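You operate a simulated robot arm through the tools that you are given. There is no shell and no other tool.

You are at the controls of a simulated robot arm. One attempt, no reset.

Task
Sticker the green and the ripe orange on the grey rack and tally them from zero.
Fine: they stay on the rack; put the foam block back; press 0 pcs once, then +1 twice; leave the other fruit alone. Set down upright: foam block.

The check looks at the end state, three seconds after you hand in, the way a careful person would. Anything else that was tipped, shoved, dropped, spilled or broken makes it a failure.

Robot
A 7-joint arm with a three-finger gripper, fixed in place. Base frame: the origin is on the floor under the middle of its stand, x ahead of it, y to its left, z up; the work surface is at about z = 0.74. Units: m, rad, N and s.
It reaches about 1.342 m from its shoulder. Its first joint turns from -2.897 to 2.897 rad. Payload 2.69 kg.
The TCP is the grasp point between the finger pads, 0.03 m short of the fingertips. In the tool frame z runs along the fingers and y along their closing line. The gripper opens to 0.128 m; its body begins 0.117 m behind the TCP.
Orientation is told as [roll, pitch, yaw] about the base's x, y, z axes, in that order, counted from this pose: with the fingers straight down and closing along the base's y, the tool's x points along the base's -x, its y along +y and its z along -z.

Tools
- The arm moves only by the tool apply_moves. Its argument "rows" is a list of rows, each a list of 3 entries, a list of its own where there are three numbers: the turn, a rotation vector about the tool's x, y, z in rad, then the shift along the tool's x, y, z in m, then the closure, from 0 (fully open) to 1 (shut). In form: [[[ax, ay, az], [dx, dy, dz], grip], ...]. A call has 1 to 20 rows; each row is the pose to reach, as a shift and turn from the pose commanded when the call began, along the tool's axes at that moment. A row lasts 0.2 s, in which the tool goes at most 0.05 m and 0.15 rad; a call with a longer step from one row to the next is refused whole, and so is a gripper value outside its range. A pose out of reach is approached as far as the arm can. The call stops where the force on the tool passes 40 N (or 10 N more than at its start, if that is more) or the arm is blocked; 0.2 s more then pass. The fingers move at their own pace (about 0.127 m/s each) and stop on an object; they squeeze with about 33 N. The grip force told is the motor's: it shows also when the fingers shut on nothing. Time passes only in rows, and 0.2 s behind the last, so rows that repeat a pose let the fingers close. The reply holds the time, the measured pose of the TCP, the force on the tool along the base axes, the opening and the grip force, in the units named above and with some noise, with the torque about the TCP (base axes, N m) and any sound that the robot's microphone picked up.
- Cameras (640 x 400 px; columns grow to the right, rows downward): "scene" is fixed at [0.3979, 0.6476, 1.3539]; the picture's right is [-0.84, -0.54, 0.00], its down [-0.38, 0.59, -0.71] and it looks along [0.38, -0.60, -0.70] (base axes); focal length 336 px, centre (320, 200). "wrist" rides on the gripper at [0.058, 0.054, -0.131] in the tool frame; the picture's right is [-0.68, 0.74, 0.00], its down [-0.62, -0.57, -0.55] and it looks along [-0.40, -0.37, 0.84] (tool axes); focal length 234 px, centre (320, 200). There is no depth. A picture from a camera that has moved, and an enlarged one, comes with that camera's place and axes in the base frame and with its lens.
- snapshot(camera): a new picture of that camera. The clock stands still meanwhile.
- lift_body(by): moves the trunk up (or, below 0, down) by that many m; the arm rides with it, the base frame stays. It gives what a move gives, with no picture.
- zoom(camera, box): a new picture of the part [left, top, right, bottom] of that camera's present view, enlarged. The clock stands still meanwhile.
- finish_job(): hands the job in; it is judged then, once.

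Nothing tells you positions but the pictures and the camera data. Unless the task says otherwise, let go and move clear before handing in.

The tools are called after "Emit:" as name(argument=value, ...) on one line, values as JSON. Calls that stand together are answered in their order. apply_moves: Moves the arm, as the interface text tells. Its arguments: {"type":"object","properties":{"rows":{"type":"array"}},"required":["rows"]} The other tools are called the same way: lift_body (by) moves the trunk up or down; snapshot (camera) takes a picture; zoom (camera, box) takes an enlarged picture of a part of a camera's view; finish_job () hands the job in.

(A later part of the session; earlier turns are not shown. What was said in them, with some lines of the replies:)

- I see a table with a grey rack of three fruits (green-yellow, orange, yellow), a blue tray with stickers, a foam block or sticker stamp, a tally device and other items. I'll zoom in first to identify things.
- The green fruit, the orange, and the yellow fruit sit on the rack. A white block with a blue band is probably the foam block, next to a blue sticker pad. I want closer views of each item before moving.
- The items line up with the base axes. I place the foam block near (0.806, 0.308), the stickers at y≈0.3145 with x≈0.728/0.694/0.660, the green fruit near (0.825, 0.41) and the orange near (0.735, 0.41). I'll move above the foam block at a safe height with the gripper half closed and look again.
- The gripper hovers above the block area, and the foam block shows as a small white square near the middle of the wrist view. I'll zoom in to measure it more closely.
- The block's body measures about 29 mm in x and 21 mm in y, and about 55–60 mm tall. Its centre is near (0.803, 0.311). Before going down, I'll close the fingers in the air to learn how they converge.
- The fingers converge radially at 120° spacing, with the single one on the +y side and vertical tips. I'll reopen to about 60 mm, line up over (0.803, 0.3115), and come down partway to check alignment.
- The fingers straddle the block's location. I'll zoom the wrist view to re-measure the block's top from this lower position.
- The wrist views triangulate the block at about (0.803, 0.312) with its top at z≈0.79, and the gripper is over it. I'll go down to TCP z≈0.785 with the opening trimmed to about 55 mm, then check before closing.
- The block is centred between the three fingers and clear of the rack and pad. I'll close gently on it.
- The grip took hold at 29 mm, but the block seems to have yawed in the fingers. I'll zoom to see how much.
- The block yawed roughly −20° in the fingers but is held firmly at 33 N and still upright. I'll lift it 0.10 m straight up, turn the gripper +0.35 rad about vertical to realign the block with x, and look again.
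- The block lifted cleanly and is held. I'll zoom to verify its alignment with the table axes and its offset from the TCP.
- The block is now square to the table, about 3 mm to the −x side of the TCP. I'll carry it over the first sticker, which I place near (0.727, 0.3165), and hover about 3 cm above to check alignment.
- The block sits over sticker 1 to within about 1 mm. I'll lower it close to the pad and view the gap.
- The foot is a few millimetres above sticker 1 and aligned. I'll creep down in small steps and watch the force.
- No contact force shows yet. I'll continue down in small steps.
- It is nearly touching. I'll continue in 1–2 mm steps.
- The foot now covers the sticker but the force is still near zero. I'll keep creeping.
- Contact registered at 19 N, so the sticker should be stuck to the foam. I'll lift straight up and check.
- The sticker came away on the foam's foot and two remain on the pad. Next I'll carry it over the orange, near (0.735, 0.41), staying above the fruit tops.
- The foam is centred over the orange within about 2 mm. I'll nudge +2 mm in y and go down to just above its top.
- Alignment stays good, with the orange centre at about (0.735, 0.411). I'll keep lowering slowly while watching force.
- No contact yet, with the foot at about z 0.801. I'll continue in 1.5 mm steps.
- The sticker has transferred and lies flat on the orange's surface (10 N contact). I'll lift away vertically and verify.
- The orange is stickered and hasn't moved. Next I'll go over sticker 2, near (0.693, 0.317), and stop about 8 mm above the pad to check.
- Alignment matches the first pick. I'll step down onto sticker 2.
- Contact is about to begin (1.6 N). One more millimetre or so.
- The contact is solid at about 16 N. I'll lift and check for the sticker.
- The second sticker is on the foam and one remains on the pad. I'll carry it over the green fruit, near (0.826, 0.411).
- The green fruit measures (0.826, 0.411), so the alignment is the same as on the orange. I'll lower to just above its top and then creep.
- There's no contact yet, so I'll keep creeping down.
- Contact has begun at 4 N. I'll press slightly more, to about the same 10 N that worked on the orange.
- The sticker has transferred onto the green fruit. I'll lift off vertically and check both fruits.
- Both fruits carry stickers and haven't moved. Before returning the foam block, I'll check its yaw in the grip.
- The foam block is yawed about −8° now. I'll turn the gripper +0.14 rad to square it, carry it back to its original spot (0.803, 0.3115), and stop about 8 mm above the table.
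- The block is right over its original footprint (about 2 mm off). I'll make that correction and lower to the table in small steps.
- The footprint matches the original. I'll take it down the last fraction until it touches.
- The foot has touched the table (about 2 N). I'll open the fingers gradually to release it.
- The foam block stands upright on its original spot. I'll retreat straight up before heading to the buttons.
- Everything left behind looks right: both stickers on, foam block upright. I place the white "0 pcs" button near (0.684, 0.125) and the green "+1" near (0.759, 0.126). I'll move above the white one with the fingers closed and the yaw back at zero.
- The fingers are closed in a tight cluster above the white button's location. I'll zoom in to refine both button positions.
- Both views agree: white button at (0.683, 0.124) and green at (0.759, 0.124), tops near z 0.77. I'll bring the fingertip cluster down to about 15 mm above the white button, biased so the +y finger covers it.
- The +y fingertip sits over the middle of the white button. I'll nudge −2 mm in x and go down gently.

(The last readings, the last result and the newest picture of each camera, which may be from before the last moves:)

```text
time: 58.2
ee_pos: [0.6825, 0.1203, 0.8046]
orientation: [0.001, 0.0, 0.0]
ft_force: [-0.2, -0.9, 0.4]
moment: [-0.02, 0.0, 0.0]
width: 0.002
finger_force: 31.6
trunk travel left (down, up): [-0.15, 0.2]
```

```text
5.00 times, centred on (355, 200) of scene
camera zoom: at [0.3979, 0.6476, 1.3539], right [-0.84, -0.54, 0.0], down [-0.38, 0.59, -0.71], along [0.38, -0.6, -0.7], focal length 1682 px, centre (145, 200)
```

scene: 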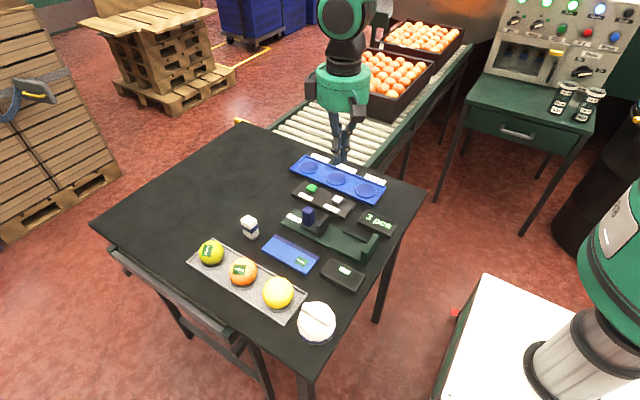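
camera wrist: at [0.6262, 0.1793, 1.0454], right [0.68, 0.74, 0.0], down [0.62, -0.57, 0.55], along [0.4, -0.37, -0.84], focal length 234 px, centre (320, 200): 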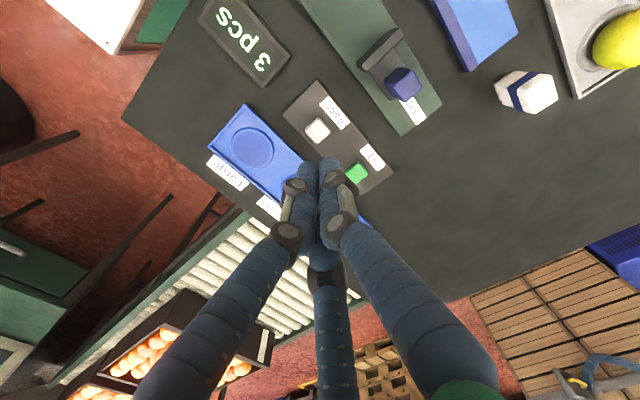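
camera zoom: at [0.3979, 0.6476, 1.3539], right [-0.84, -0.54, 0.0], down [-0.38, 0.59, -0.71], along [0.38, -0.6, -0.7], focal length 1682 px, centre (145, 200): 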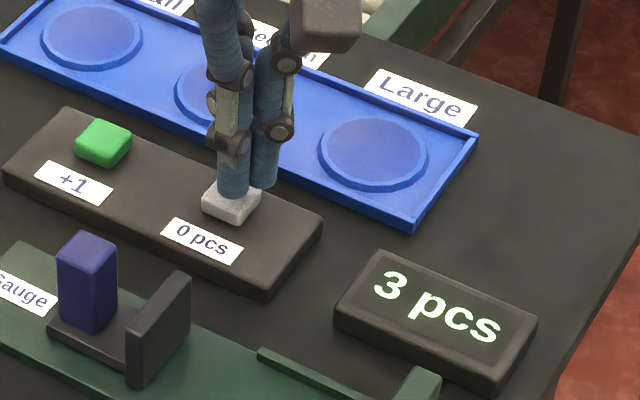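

The tips are almost on the button. I'll continue in 1 mm steps.

Emit:
apply_moves(rows=[[[0, 0, 0], [0, 0, 0.001], 1.0], [[0, 0, 0], [0, 0, 0.002], 1.0], [[0, 0, 0], [0, 0, 0.002], 1.0]])

```text
time: 59.0
ee_pos: [0.6828, 0.1205, 0.805]
orientation: [-0.001, 0.0, 0.002]
ft_force: [0.7, -0.2, 0.1]
moment: [0.0, -0.01, 0.03]
width: 0.0022
finger_force: 31.7
trunk travel left (down, up): [-0.15, 0.2]
```

Emit:
apply_moves(rows=[[[0, 0, 0], [0, 0, 0.001], 1.0], [[0, 0, 0], [0, 0, 0.002], 1.0], [[0, 0, 0], [0, 0, 0.002], 1.0]])

```text
time: 59.8
ee_pos: [0.6819, 0.1205, 0.802]
orientation: [0.001, 0.001, -0.001]
ft_force: [-0.5, 0.3, 0.0]
moment: [0.03, 0.0, -0.03]
width: 0.0022
finger_force: 31.9
trunk travel left (down, up): [-0.15, 0.2]
```

Emit:
apply_moves(rows=[[[0, 0, 0], [0, 0, 0.001], 1.0], [[0, 0, 0], [0, 0, 0.002], 1.0], [[0, 0, 0], [0, 0, 0.002], 1.0]])

Emit:
zoom(camera="scene", box=[305, 160, 405, 240])

```text
time: 60.6
ee_pos: [0.6828, 0.1213, 0.8007]
orientation: [0.002, 0.0, 0.001]
ft_force: [-0.4, -0.2, -0.1]
moment: [-0.02, 0.01, 0.04]
width: 0.0018
finger_force: 31.3
trunk travel left (down, up): [-0.15, 0.2]
```

```text
5.00 times, centred on (355, 200) of scene
camera zoom: at [0.3979, 0.6476, 1.3539], right [-0.84, -0.54, 0.0], down [-0.38, 0.59, -0.71], along [0.38, -0.6, -0.7], focal length 1682 px, centre (145, 200)
```

zoom: 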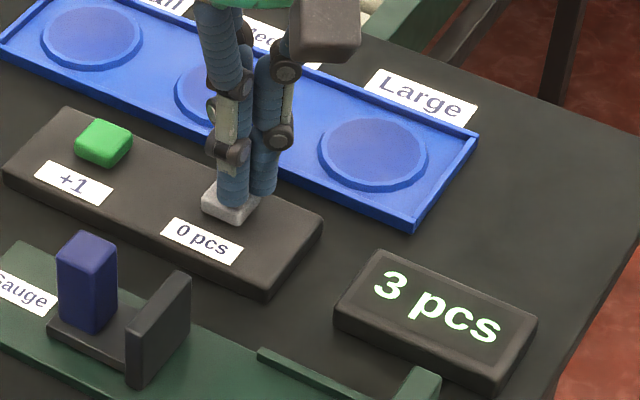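

Emit:
apply_moves(rows=[[[0, 0, 0], [0, 0, 0.001], 1.0], [[0, 0, 0], [0, 0, 0.002], 1.0], [[0, 0, 0], [0, 0, 0.002], 1.0]])

```text
time: 61.4
ee_pos: [0.6815, 0.1213, 0.7981]
orientation: [-0.001, 0.0, 0.0]
ft_force: [-0.5, -0.3, 0.1]
moment: [0.02, 0.02, -0.01]
width: 0.0023
finger_force: 32.0
trunk travel left (down, up): [-0.15, 0.2]
```

Emit:
apply_moves(rows=[[[0, 0, 0], [0, 0, 0.001], 1.0], [[0, 0, 0], [0, 0, 0.0015], 1.0], [[0, 0, 0], [0, 0, 0.0015], 1.0]])

Emit:
zoom(camera="scene", box=[320, 175, 370, 225])

```text
time: 62.2
ee_pos: [0.682, 0.1201, 0.7971]
orientation: [0.0, 0.0, 0.0]
ft_force: [0.2, -0.4, 0.2]
moment: [0.01, 0.01, 0.0]
width: 0.002
finger_force: 30.9
trunk travel left (down, up): [-0.15, 0.2]
```

```text
8.00 times, centred on (345, 200) of scene
camera zoom: at [0.3979, 0.6476, 1.3539], right [-0.84, -0.54, 0.0], down [-0.38, 0.59, -0.71], along [0.38, -0.6, -0.7], focal length 2690 px, centre (120, 200)
```

zoom: 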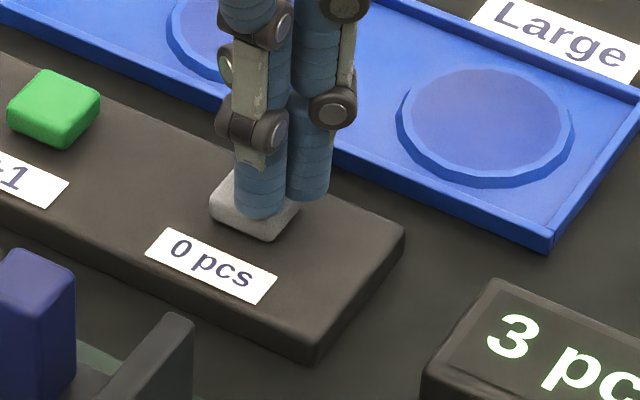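

Emit:
apply_moves(rows=[[[0, 0, 0], [0, 0, 0.001], 1.0], [[0, 0, 0], [0, 0, 0.0015], 1.0], [[0, 0, 0], [0, 0, 0.0015], 1.0]])

```text
time: 63.0
ee_pos: [0.6824, 0.122, 0.7952]
orientation: [0.002, -0.001, 0.0]
ft_force: [-0.3, -0.2, -0.3]
moment: [0.0, -0.01, 0.0]
width: 0.0021
finger_force: 31.3
trunk travel left (down, up): [-0.15, 0.2]
```

Emit:
apply_moves(rows=[[[0, 0, 0], [0, 0, 0.001], 1.0], [[0, 0, 0], [0, 0, 0.0015], 1.0], [[0, 0, 0], [0, 0, 0.0015], 1.0]])

Emit:
zoom(camera="scene", box=[320, 175, 400, 225])

```text
time: 63.8
ee_pos: [0.682, 0.1219, 0.7922]
orientation: [0.002, -0.001, -0.001]
ft_force: [-0.6, 0.4, 1.0]
moment: [0.04, 0.0, -0.03]
width: 0.0021
finger_force: 31.4
trunk travel left (down, up): [-0.15, 0.2]
```

```text
8.00 times, centred on (360, 200) of scene
camera zoom: at [0.3979, 0.6476, 1.3539], right [-0.84, -0.54, 0.0], down [-0.38, 0.59, -0.71], along [0.38, -0.6, -0.7], focal length 2690 px, centre (0, 200)
```

zoom: 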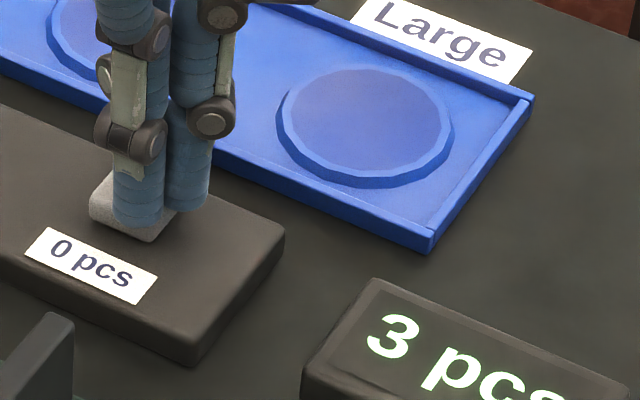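

There's a hint of contact (1 N). I'll press a bit further.

Emit:
apply_moves(rows=[[[0, 0, 0], [0, 0, 0.001], 1.0], [[0, 0, 0], [0, 0, 0.001], 1.0]])

```text
time: 64.4
ee_pos: [0.6821, 0.1211, 0.7921]
orientation: [0.0, 0.0, 0.0]
ft_force: [0.4, 0.0, 0.2]
moment: [-0.02, -0.01, 0.02]
width: 0.0022
finger_force: 31.6
trunk travel left (down, up): [-0.15, 0.2]
```

Emit:
apply_moves(rows=[[[0, 0, 0], [0, 0, 0.001], 1.0], [[0, 0, 0], [0, 0, 0.001], 1.0]])

Emit:
zoom(camera="scene", box=[320, 175, 400, 225])

Emit:
zoom(camera="wrist", box=[260, 110, 400, 230])

```text
time: 65.0
ee_pos: [0.6829, 0.1211, 0.7911]
orientation: [-0.001, -0.001, 0.0]
ft_force: [0.1, 0.3, 1.5]
moment: [0.0, 0.01, 0.02]
width: 0.002
finger_force: 31.1
trunk travel left (down, up): [-0.15, 0.2]
```

```text
8.00 times, centred on (360, 200) of scene
camera zoom: at [0.3979, 0.6476, 1.3539], right [-0.84, -0.54, 0.0], down [-0.38, 0.59, -0.71], along [0.38, -0.6, -0.7], focal length 2690 px, centre (0, 200)
```

zoom: 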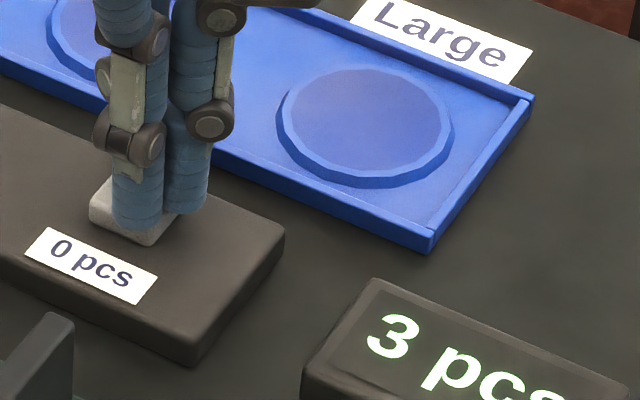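

```text
3.33 times, centred on (330, 170) of wrist
camera zoom: at [0.6241, 0.1738, 0.9216], right [0.68, 0.74, 0.0], down [0.62, -0.57, 0.55], along [0.4, -0.37, -0.84], focal length 781 px, centre (287, 300)
```

zoom: 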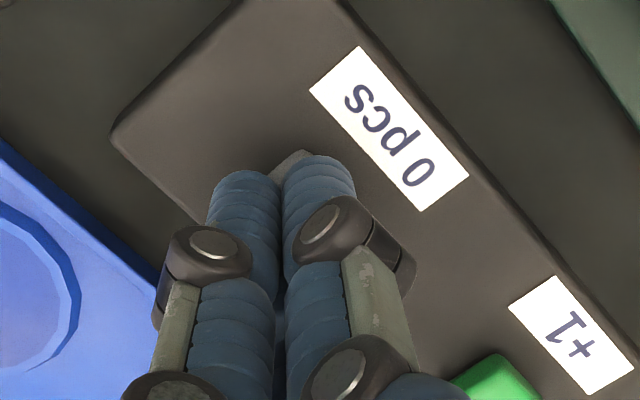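

Emit:
apply_moves(rows=[[[0, 0, 0], [0, 0, 0.001], 1.0], [[0, 0, 0], [0, 0, 0.001], 1.0]])

```text
time: 65.6
ee_pos: [0.6831, 0.12, 0.7901]
orientation: [-0.001, -0.001, -0.001]
ft_force: [-0.4, -0.7, 1.1]
moment: [-0.03, 0.03, 0.0]
width: 0.0023
finger_force: 31.8
trunk travel left (down, up): [-0.15, 0.2]
```

Emit:
apply_moves(rows=[[[0, 0, 0], [0, 0, 0.001], 1.0], [[0, 0, 0], [0, 0, 0.001], 1.0]])

Emit:
zoom(camera="scene", box=[320, 175, 400, 225])

```text
time: 66.2
ee_pos: [0.6827, 0.1208, 0.7889]
orientation: [0.001, -0.001, -0.001]
ft_force: [1.2, -1.1, 1.9]
moment: [-0.08, -0.03, -0.03]
width: 0.0022
finger_force: 31.3
trunk travel left (down, up): [-0.15, 0.2]
heard: click
```

```text
8.00 times, centred on (360, 200) of scene
camera zoom: at [0.3979, 0.6476, 1.3539], right [-0.84, -0.54, 0.0], down [-0.38, 0.59, -0.71], along [0.38, -0.6, -0.7], focal length 2690 px, centre (0, 200)
```

zoom: 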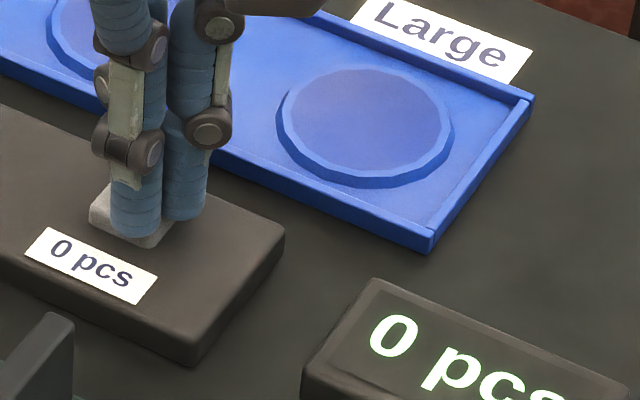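

A click came and the display reads "0 pcs". I'll lift off and move over the green "+1" button.

Emit:
apply_moves(rows=[[[0, 0, 0], [0, 0, -0.01], 1.0], [[0, 0, 0], [0, 0, -0.03], 1.0], [[0, 0, 0], [-0.026, 0, -0.03], 1.0], [[0, 0, 0], [-0.052, 0, -0.03], 1.0], [[0, 0, 0], [-0.076, 0, -0.03], 1.0], [[0, 0, 0], [-0.076, 0, -0.03], 1.0], [[0, 0, 0], [-0.076, 0, -0.03], 1.0]])

Emit:
zoom(camera="scene", box=[285, 160, 395, 240])

Emit:
zoom(camera="wrist", box=[260, 90, 400, 210])

```text
time: 67.8
ee_pos: [0.76, 0.1216, 0.8169]
orientation: [0.001, 0.001, 0.0]
ft_force: [0.9, -1.5, 1.0]
moment: [-0.04, -0.02, -0.02]
width: 0.002
finger_force: 31.1
trunk travel left (down, up): [-0.15, 0.2]
```

```text
5.00 times, centred on (340, 200) of scene
camera zoom: at [0.3979, 0.6476, 1.3539], right [-0.84, -0.54, 0.0], down [-0.38, 0.59, -0.71], along [0.38, -0.6, -0.7], focal length 1682 px, centre (220, 200)
```

zoom: 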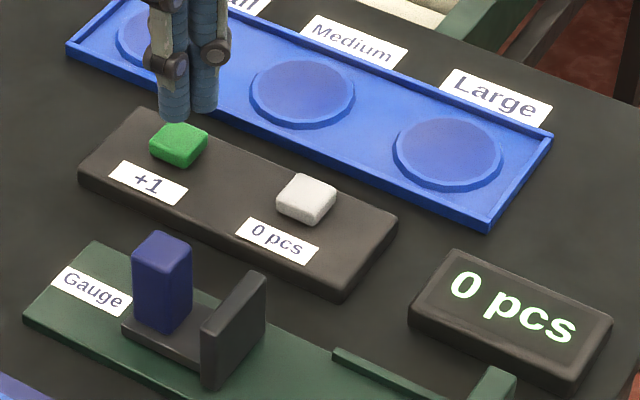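

```text
3.33 times, centred on (330, 150) of wrist
camera zoom: at [0.7004, 0.1752, 0.9493], right [0.68, 0.74, 0.0], down [0.62, -0.57, 0.55], along [0.4, -0.37, -0.84], focal length 781 px, centre (287, 367)
```

zoom: 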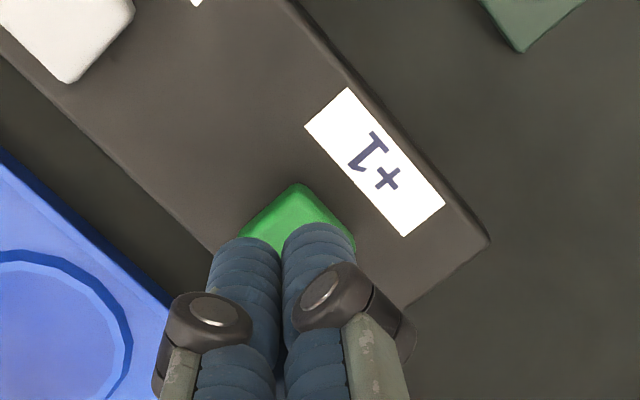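

The display shows 0 and the tips are above the green button. I'll nudge −2 mm in x and go down to just above it.

Emit:
apply_moves(rows=[[[0, 0, 0], [0.002, 0, 0.008], 1.0], [[0, 0, 0], [0.002, 0, 0.016], 1.0], [[0, 0, 0], [0.002, 0, 0.022], 1.0], [[0, 0, 0], [0.002, 0, 0.0245], 1.0], [[0, 0, 0], [0.002, 0, 0.0245], 1.0]])

Emit:
zoom(camera="scene", box=[285, 165, 335, 215])

```text
time: 69.0
ee_pos: [0.7564, 0.1223, 0.7943]
orientation: [0.001, 0.001, -0.001]
ft_force: [0.5, -0.3, 0.3]
moment: [0.02, 0.01, -0.03]
width: 0.0023
finger_force: 31.4
trunk travel left (down, up): [-0.15, 0.2]
```

```text
8.00 times, centred on (310, 190) of scene
camera zoom: at [0.3979, 0.6476, 1.3539], right [-0.84, -0.54, 0.0], down [-0.38, 0.59, -0.71], along [0.38, -0.6, -0.7], focal length 2690 px, centre (400, 280)
```

zoom: 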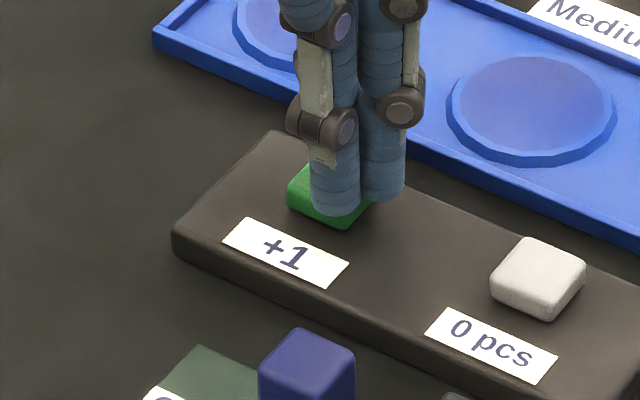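

The fingertip is over the green button. I'll press down in 1 mm steps until I hear a click.

Emit:
apply_moves(rows=[[[0, 0, 0], [-0.001, 0, 0.001], 1.0], [[0, 0, 0], [-0.001, 0, 0.002], 1.0], [[0, 0, 0], [-0.001, 0, 0.002], 1.0]])

Emit:
apply_moves(rows=[[[0, 0, 0], [0, 0, 0.001], 1.0], [[0, 0, 0], [0, 0, 0.001], 1.0]])

```text
time: 69.8
ee_pos: [0.7578, 0.1235, 0.7907]
orientation: [-0.001, 0.0, -0.001]
ft_force: [0.3, -0.6, 0.8]
moment: [0.01, -0.01, -0.01]
width: 0.0021
finger_force: 31.7
trunk travel left (down, up): [-0.15, 0.2]
```

```text
time: 70.4
ee_pos: [0.7574, 0.1221, 0.7908]
orientation: [0.0, 0.0, 0.0]
ft_force: [-0.1, 0.2, 0.7]
moment: [0.04, 0.03, -0.02]
width: 0.002
finger_force: 31.4
trunk travel left (down, up): [-0.15, 0.2]
```

Emit:
apply_moves(rows=[[[0, 0, 0], [0, 0, 0.001], 1.0], [[0, 0, 0], [0, 0, 0.001], 1.0]])

```text
time: 71.0
ee_pos: [0.7567, 0.1222, 0.7916]
orientation: [0.002, 0.0, -0.001]
ft_force: [0.3, 0.3, 0.7]
moment: [-0.01, -0.02, 0.06]
width: 0.0021
finger_force: 31.2
trunk travel left (down, up): [-0.15, 0.2]
```

Emit:
apply_moves(rows=[[[0, 0, 0], [0, 0, 0.001], 1.0], [[0, 0, 0], [0, 0, 0.001], 1.0]])

```text
time: 71.6
ee_pos: [0.7579, 0.1205, 0.7915]
orientation: [0.0, 0.0, 0.001]
ft_force: [0.2, -0.5, 1.4]
moment: [-0.01, 0.01, 0.03]
width: 0.006
finger_force: 31.2
trunk travel left (down, up): [-0.15, 0.2]
```

The finger width reading rose to 6 mm, so something is shifting at the tips. I'll look before going further.

Emit:
zoom(camera="scene", box=[285, 165, 335, 215])

Emit:
zoom(camera="wrist", box=[260, 110, 400, 230])

Emit:
zoom(camera="scene", box=[285, 160, 395, 240])

```text
8.00 times, centred on (310, 190) of scene
camera zoom: at [0.3979, 0.6476, 1.3539], right [-0.84, -0.54, 0.0], down [-0.38, 0.59, -0.71], along [0.38, -0.6, -0.7], focal length 2690 px, centre (400, 280)
```

zoom: 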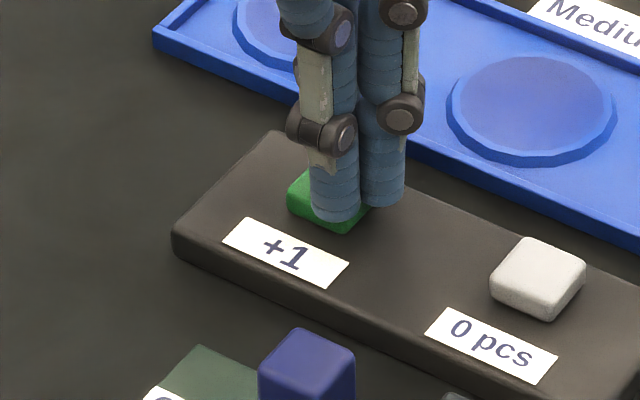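

```text
3.33 times, centred on (330, 170) of wrist
camera zoom: at [0.6987, 0.174, 0.9212], right [0.68, 0.74, 0.0], down [0.62, -0.57, 0.55], along [0.4, -0.37, -0.84], focal length 781 px, centre (287, 300)
```

zoom: 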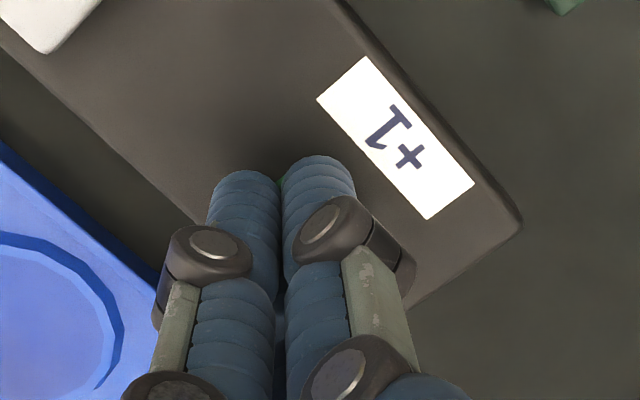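

```text
5.00 times, centred on (340, 200) of scene
camera zoom: at [0.3979, 0.6476, 1.3539], right [-0.84, -0.54, 0.0], down [-0.38, 0.59, -0.71], along [0.38, -0.6, -0.7], focal length 1682 px, centre (220, 200)
```

zoom: 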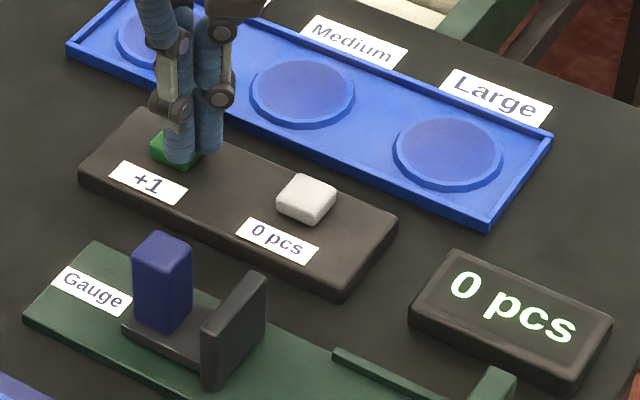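

No click yet, and the tips sit slightly to the −x side of the button. I'll lift 6 mm, shift +2 mm in x, and come back down.

Emit:
apply_moves(rows=[[[0, 0, 0], [0, 0, -0.003], 1.0], [[0, 0, 0], [0, 0, -0.006], 1.0], [[0, 0, 0], [-0.002, 0, -0.006], 1.0], [[0, 0, 0], [-0.002, 0, -0.006], 1.0], [[0, 0, 0], [-0.002, 0, -0.003], 1.0], [[0, 0, 0], [-0.002, 0, -0.001], 1.0], [[0, 0, 0], [-0.002, 0, -0.001], 1.0]])

Emit:
zoom(camera="scene", box=[285, 165, 335, 215])

```text
time: 73.2
ee_pos: [0.7604, 0.1201, 0.7908]
orientation: [-0.001, 0.0, -0.001]
ft_force: [0.0, 0.1, 1.4]
moment: [-0.01, -0.04, 0.01]
width: 0.0021
finger_force: 31.0
trunk travel left (down, up): [-0.15, 0.2]
```

```text
8.00 times, centred on (310, 190) of scene
camera zoom: at [0.3979, 0.6476, 1.3539], right [-0.84, -0.54, 0.0], down [-0.38, 0.59, -0.71], along [0.38, -0.6, -0.7], focal length 2690 px, centre (400, 280)
```

zoom: 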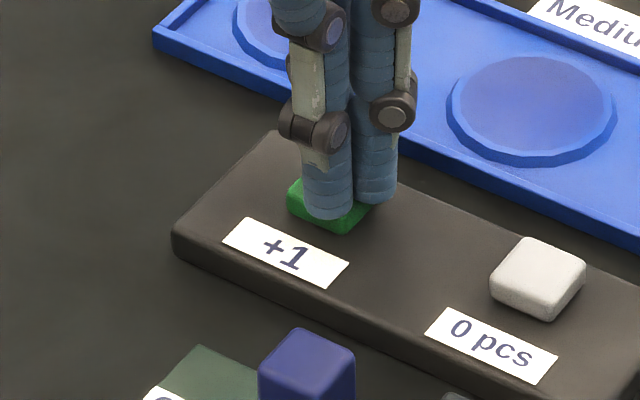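

The thumb tip now sits over the centre of the green button, and the width reading is back to 2 mm. I'll press further in 1 mm steps.

Emit:
apply_moves(rows=[[[0, 0, 0], [0, 0, 0.001], 1.0], [[0, 0, 0], [0, 0, 0.001], 1.0]])

```text
time: 73.8
ee_pos: [0.7599, 0.1211, 0.7905]
orientation: [0.001, -0.001, 0.0]
ft_force: [-0.1, -0.7, 1.7]
moment: [-0.05, -0.06, -0.07]
width: 0.0021
finger_force: 31.6
trunk travel left (down, up): [-0.15, 0.2]
```

Emit:
apply_moves(rows=[[[0, 0, 0], [0, 0, 0.001], 1.0], [[0, 0, 0], [0, 0, 0.001], 1.0]])

```text
time: 74.4
ee_pos: [0.7596, 0.1215, 0.7879]
orientation: [0.0, 0.0, 0.0]
ft_force: [0.4, 1.2, 2.8]
moment: [-0.02, 0.02, 0.04]
width: 0.0021
finger_force: 31.0
trunk travel left (down, up): [-0.15, 0.2]
heard: click
```

Click heard. I'll lift 15 mm to release and check the display.

Emit:
apply_moves(rows=[[[0, 0, 0], [0, 0, -0.005], 1.0], [[0, 0, 0], [0, 0, -0.015], 1.0], [[0, 0, 0], [0, 0, -0.015], 1.0], [[0, 0, 0], [0, 0, -0.015], 1.0]])

Emit:
zoom(camera="scene", box=[285, 160, 395, 240])

```text
time: 75.4
ee_pos: [0.7599, 0.1193, 0.8022]
orientation: [0.0, 0.0, 0.0]
ft_force: [1.0, -1.0, 0.3]
moment: [0.01, 0.02, -0.03]
width: 0.0021
finger_force: 31.6
trunk travel left (down, up): [-0.15, 0.2]
```

```text
5.00 times, centred on (340, 200) of scene
camera zoom: at [0.3979, 0.6476, 1.3539], right [-0.84, -0.54, 0.0], down [-0.38, 0.59, -0.71], along [0.38, -0.6, -0.7], focal length 1682 px, centre (220, 200)
```

zoom: 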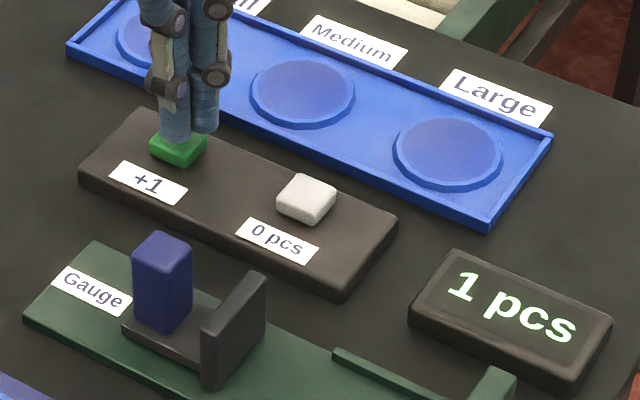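

The display reads "1 pcs". I'll press the green button a second time at the same spot.

Emit:
apply_moves(rows=[[[0, 0, 0], [0, 0, 0.006], 1.0], [[0, 0, 0], [0, 0, 0.011], 1.0], [[0, 0, 0], [0, 0, 0.013], 1.0], [[0, 0, 0], [0, 0, 0.013], 1.0]])

Emit:
apply_moves(rows=[[[0, 0, 0], [0, 0, 0.001], 1.0], [[0, 0, 0], [0, 0, 0.001], 1.0]])

```text
time: 76.4
ee_pos: [0.7589, 0.1211, 0.7891]
orientation: [0.001, -0.002, 0.0]
ft_force: [-0.5, 0.5, 1.4]
moment: [0.01, 0.01, 0.01]
width: 0.0018
finger_force: 31.5
trunk travel left (down, up): [-0.15, 0.2]
```

```text
time: 77.0
ee_pos: [0.7593, 0.1204, 0.7885]
orientation: [0.0, 0.0, -0.001]
ft_force: [-0.1, -1.0, 2.2]
moment: [-0.03, -0.01, 0.03]
width: 0.0022
finger_force: 31.4
trunk travel left (down, up): [-0.15, 0.2]
heard: click
```

Second click heard. I'll lift straight up well clear and verify the display and the whole scene.

Emit:
apply_moves(rows=[[[0, 0, 0], [0, 0, -0.01], 1.0], [[0, 0, 0], [0, 0, -0.04], 1.0], [[0, 0, 0], [0, 0, -0.08], 1.0], [[0, 0, 0], [0, 0, -0.12], 1.0], [[0, 0, 0], [0, 0, -0.16], 1.0], [[0, 0, 0], [0, 0, -0.2], 1.0], [[0, 0, 0], [0, 0, -0.2], 1.0], [[0, 0, 0], [0, 0, -0.2], 1.0]])

Emit:
snapshot(camera="scene")

Emit:
zoom(camera="scene", box=[285, 150, 405, 240])

Emit:
zoom(camera="scene", box=[180, 200, 340, 340])

Emit:
snapshot(camera="wrist")

```text
time: 78.8
ee_pos: [0.7578, 0.1199, 0.9889]
orientation: [-0.001, 0.001, 0.0]
ft_force: [0.7, -0.5, 0.3]
moment: [0.01, 0.02, 0.01]
width: 0.0022
finger_force: 31.5
trunk travel left (down, up): [-0.15, 0.2]
```

```text
taken
```

scene: 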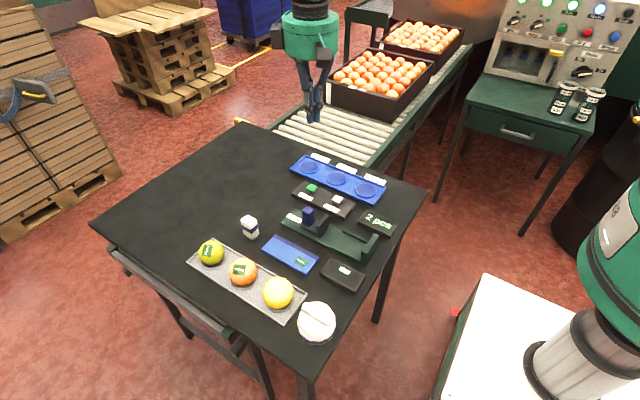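

```text
4.44 times, centred on (345, 195) of scene
camera zoom: at [0.3979, 0.6476, 1.3539], right [-0.84, -0.54, 0.0], down [-0.38, 0.59, -0.71], along [0.38, -0.6, -0.7], focal length 1495 px, centre (209, 222)
```

zoom: 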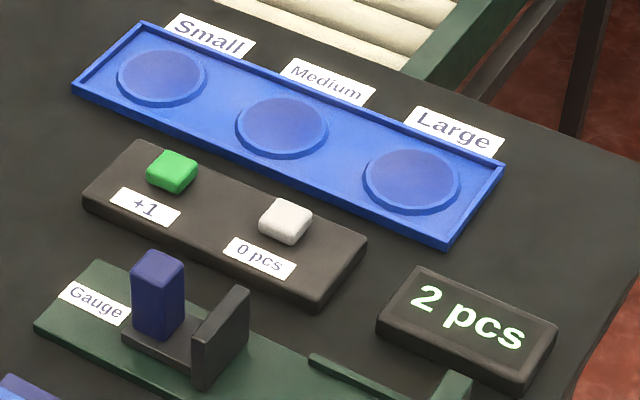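

```text
2.86 times, centred on (260, 270) of scene
camera zoom: at [0.3979, 0.6476, 1.3539], right [-0.84, -0.54, 0.0], down [-0.38, 0.59, -0.71], along [0.38, -0.6, -0.7], focal length 961 px, centre (491, 0)
```

zoom: 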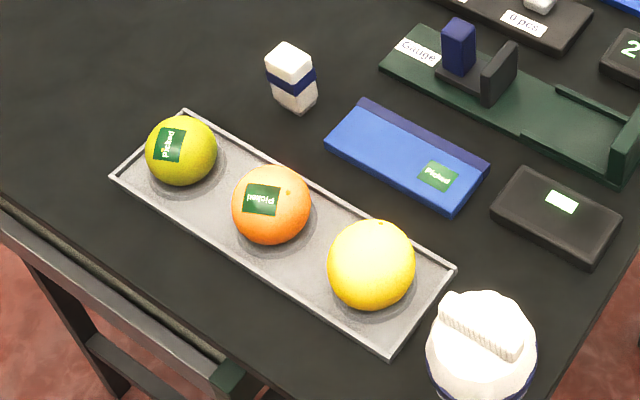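

```text
taken
camera wrist: at [0.7001, 0.1731, 1.1212], right [0.68, 0.74, 0.0], down [0.62, -0.57, 0.55], along [0.4, -0.37, -0.84], focal length 234 px, centre (320, 200)
```

wrist: 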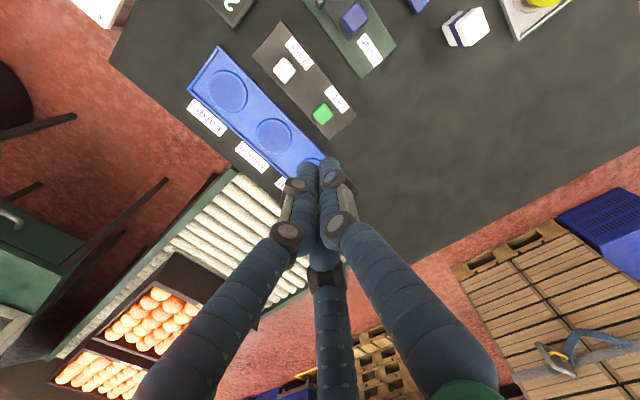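

The display reads "2 pcs", and the green fruit and the orange both carry stickers on the rack. The foam block stands upright on its spot, nothing else looks moved, and the arm is clear. I'm handing in.

Emit:
finish_job()

```text
The job is handed in.
```

The job is handed in, and the last pictures before that showed everything in place. I haven't been told the verdict of the check.

- **Stickers:** the green fruit and the ripe orange each carry one "Picked" sticker. Both are still on the grey rack, and one sticker is left on the pad.
- **Foam block:** it stands upright, within about 2 mm of where it started. It turned in the fingers when I first gripped it, so I squared it up again before setting it down.
- **Tally:** I pressed 0 pcs once and +1 twice, with a click each time, and the display reads "2 pcs". My first try at +1 touched the button off-centre without a click, so I moved over and pressed again. The display showed 0 before that press and 1 after it.
- **Everything else:** the yellow fruit and the other items look unmoved. The arm is up and clear, holding nothing.
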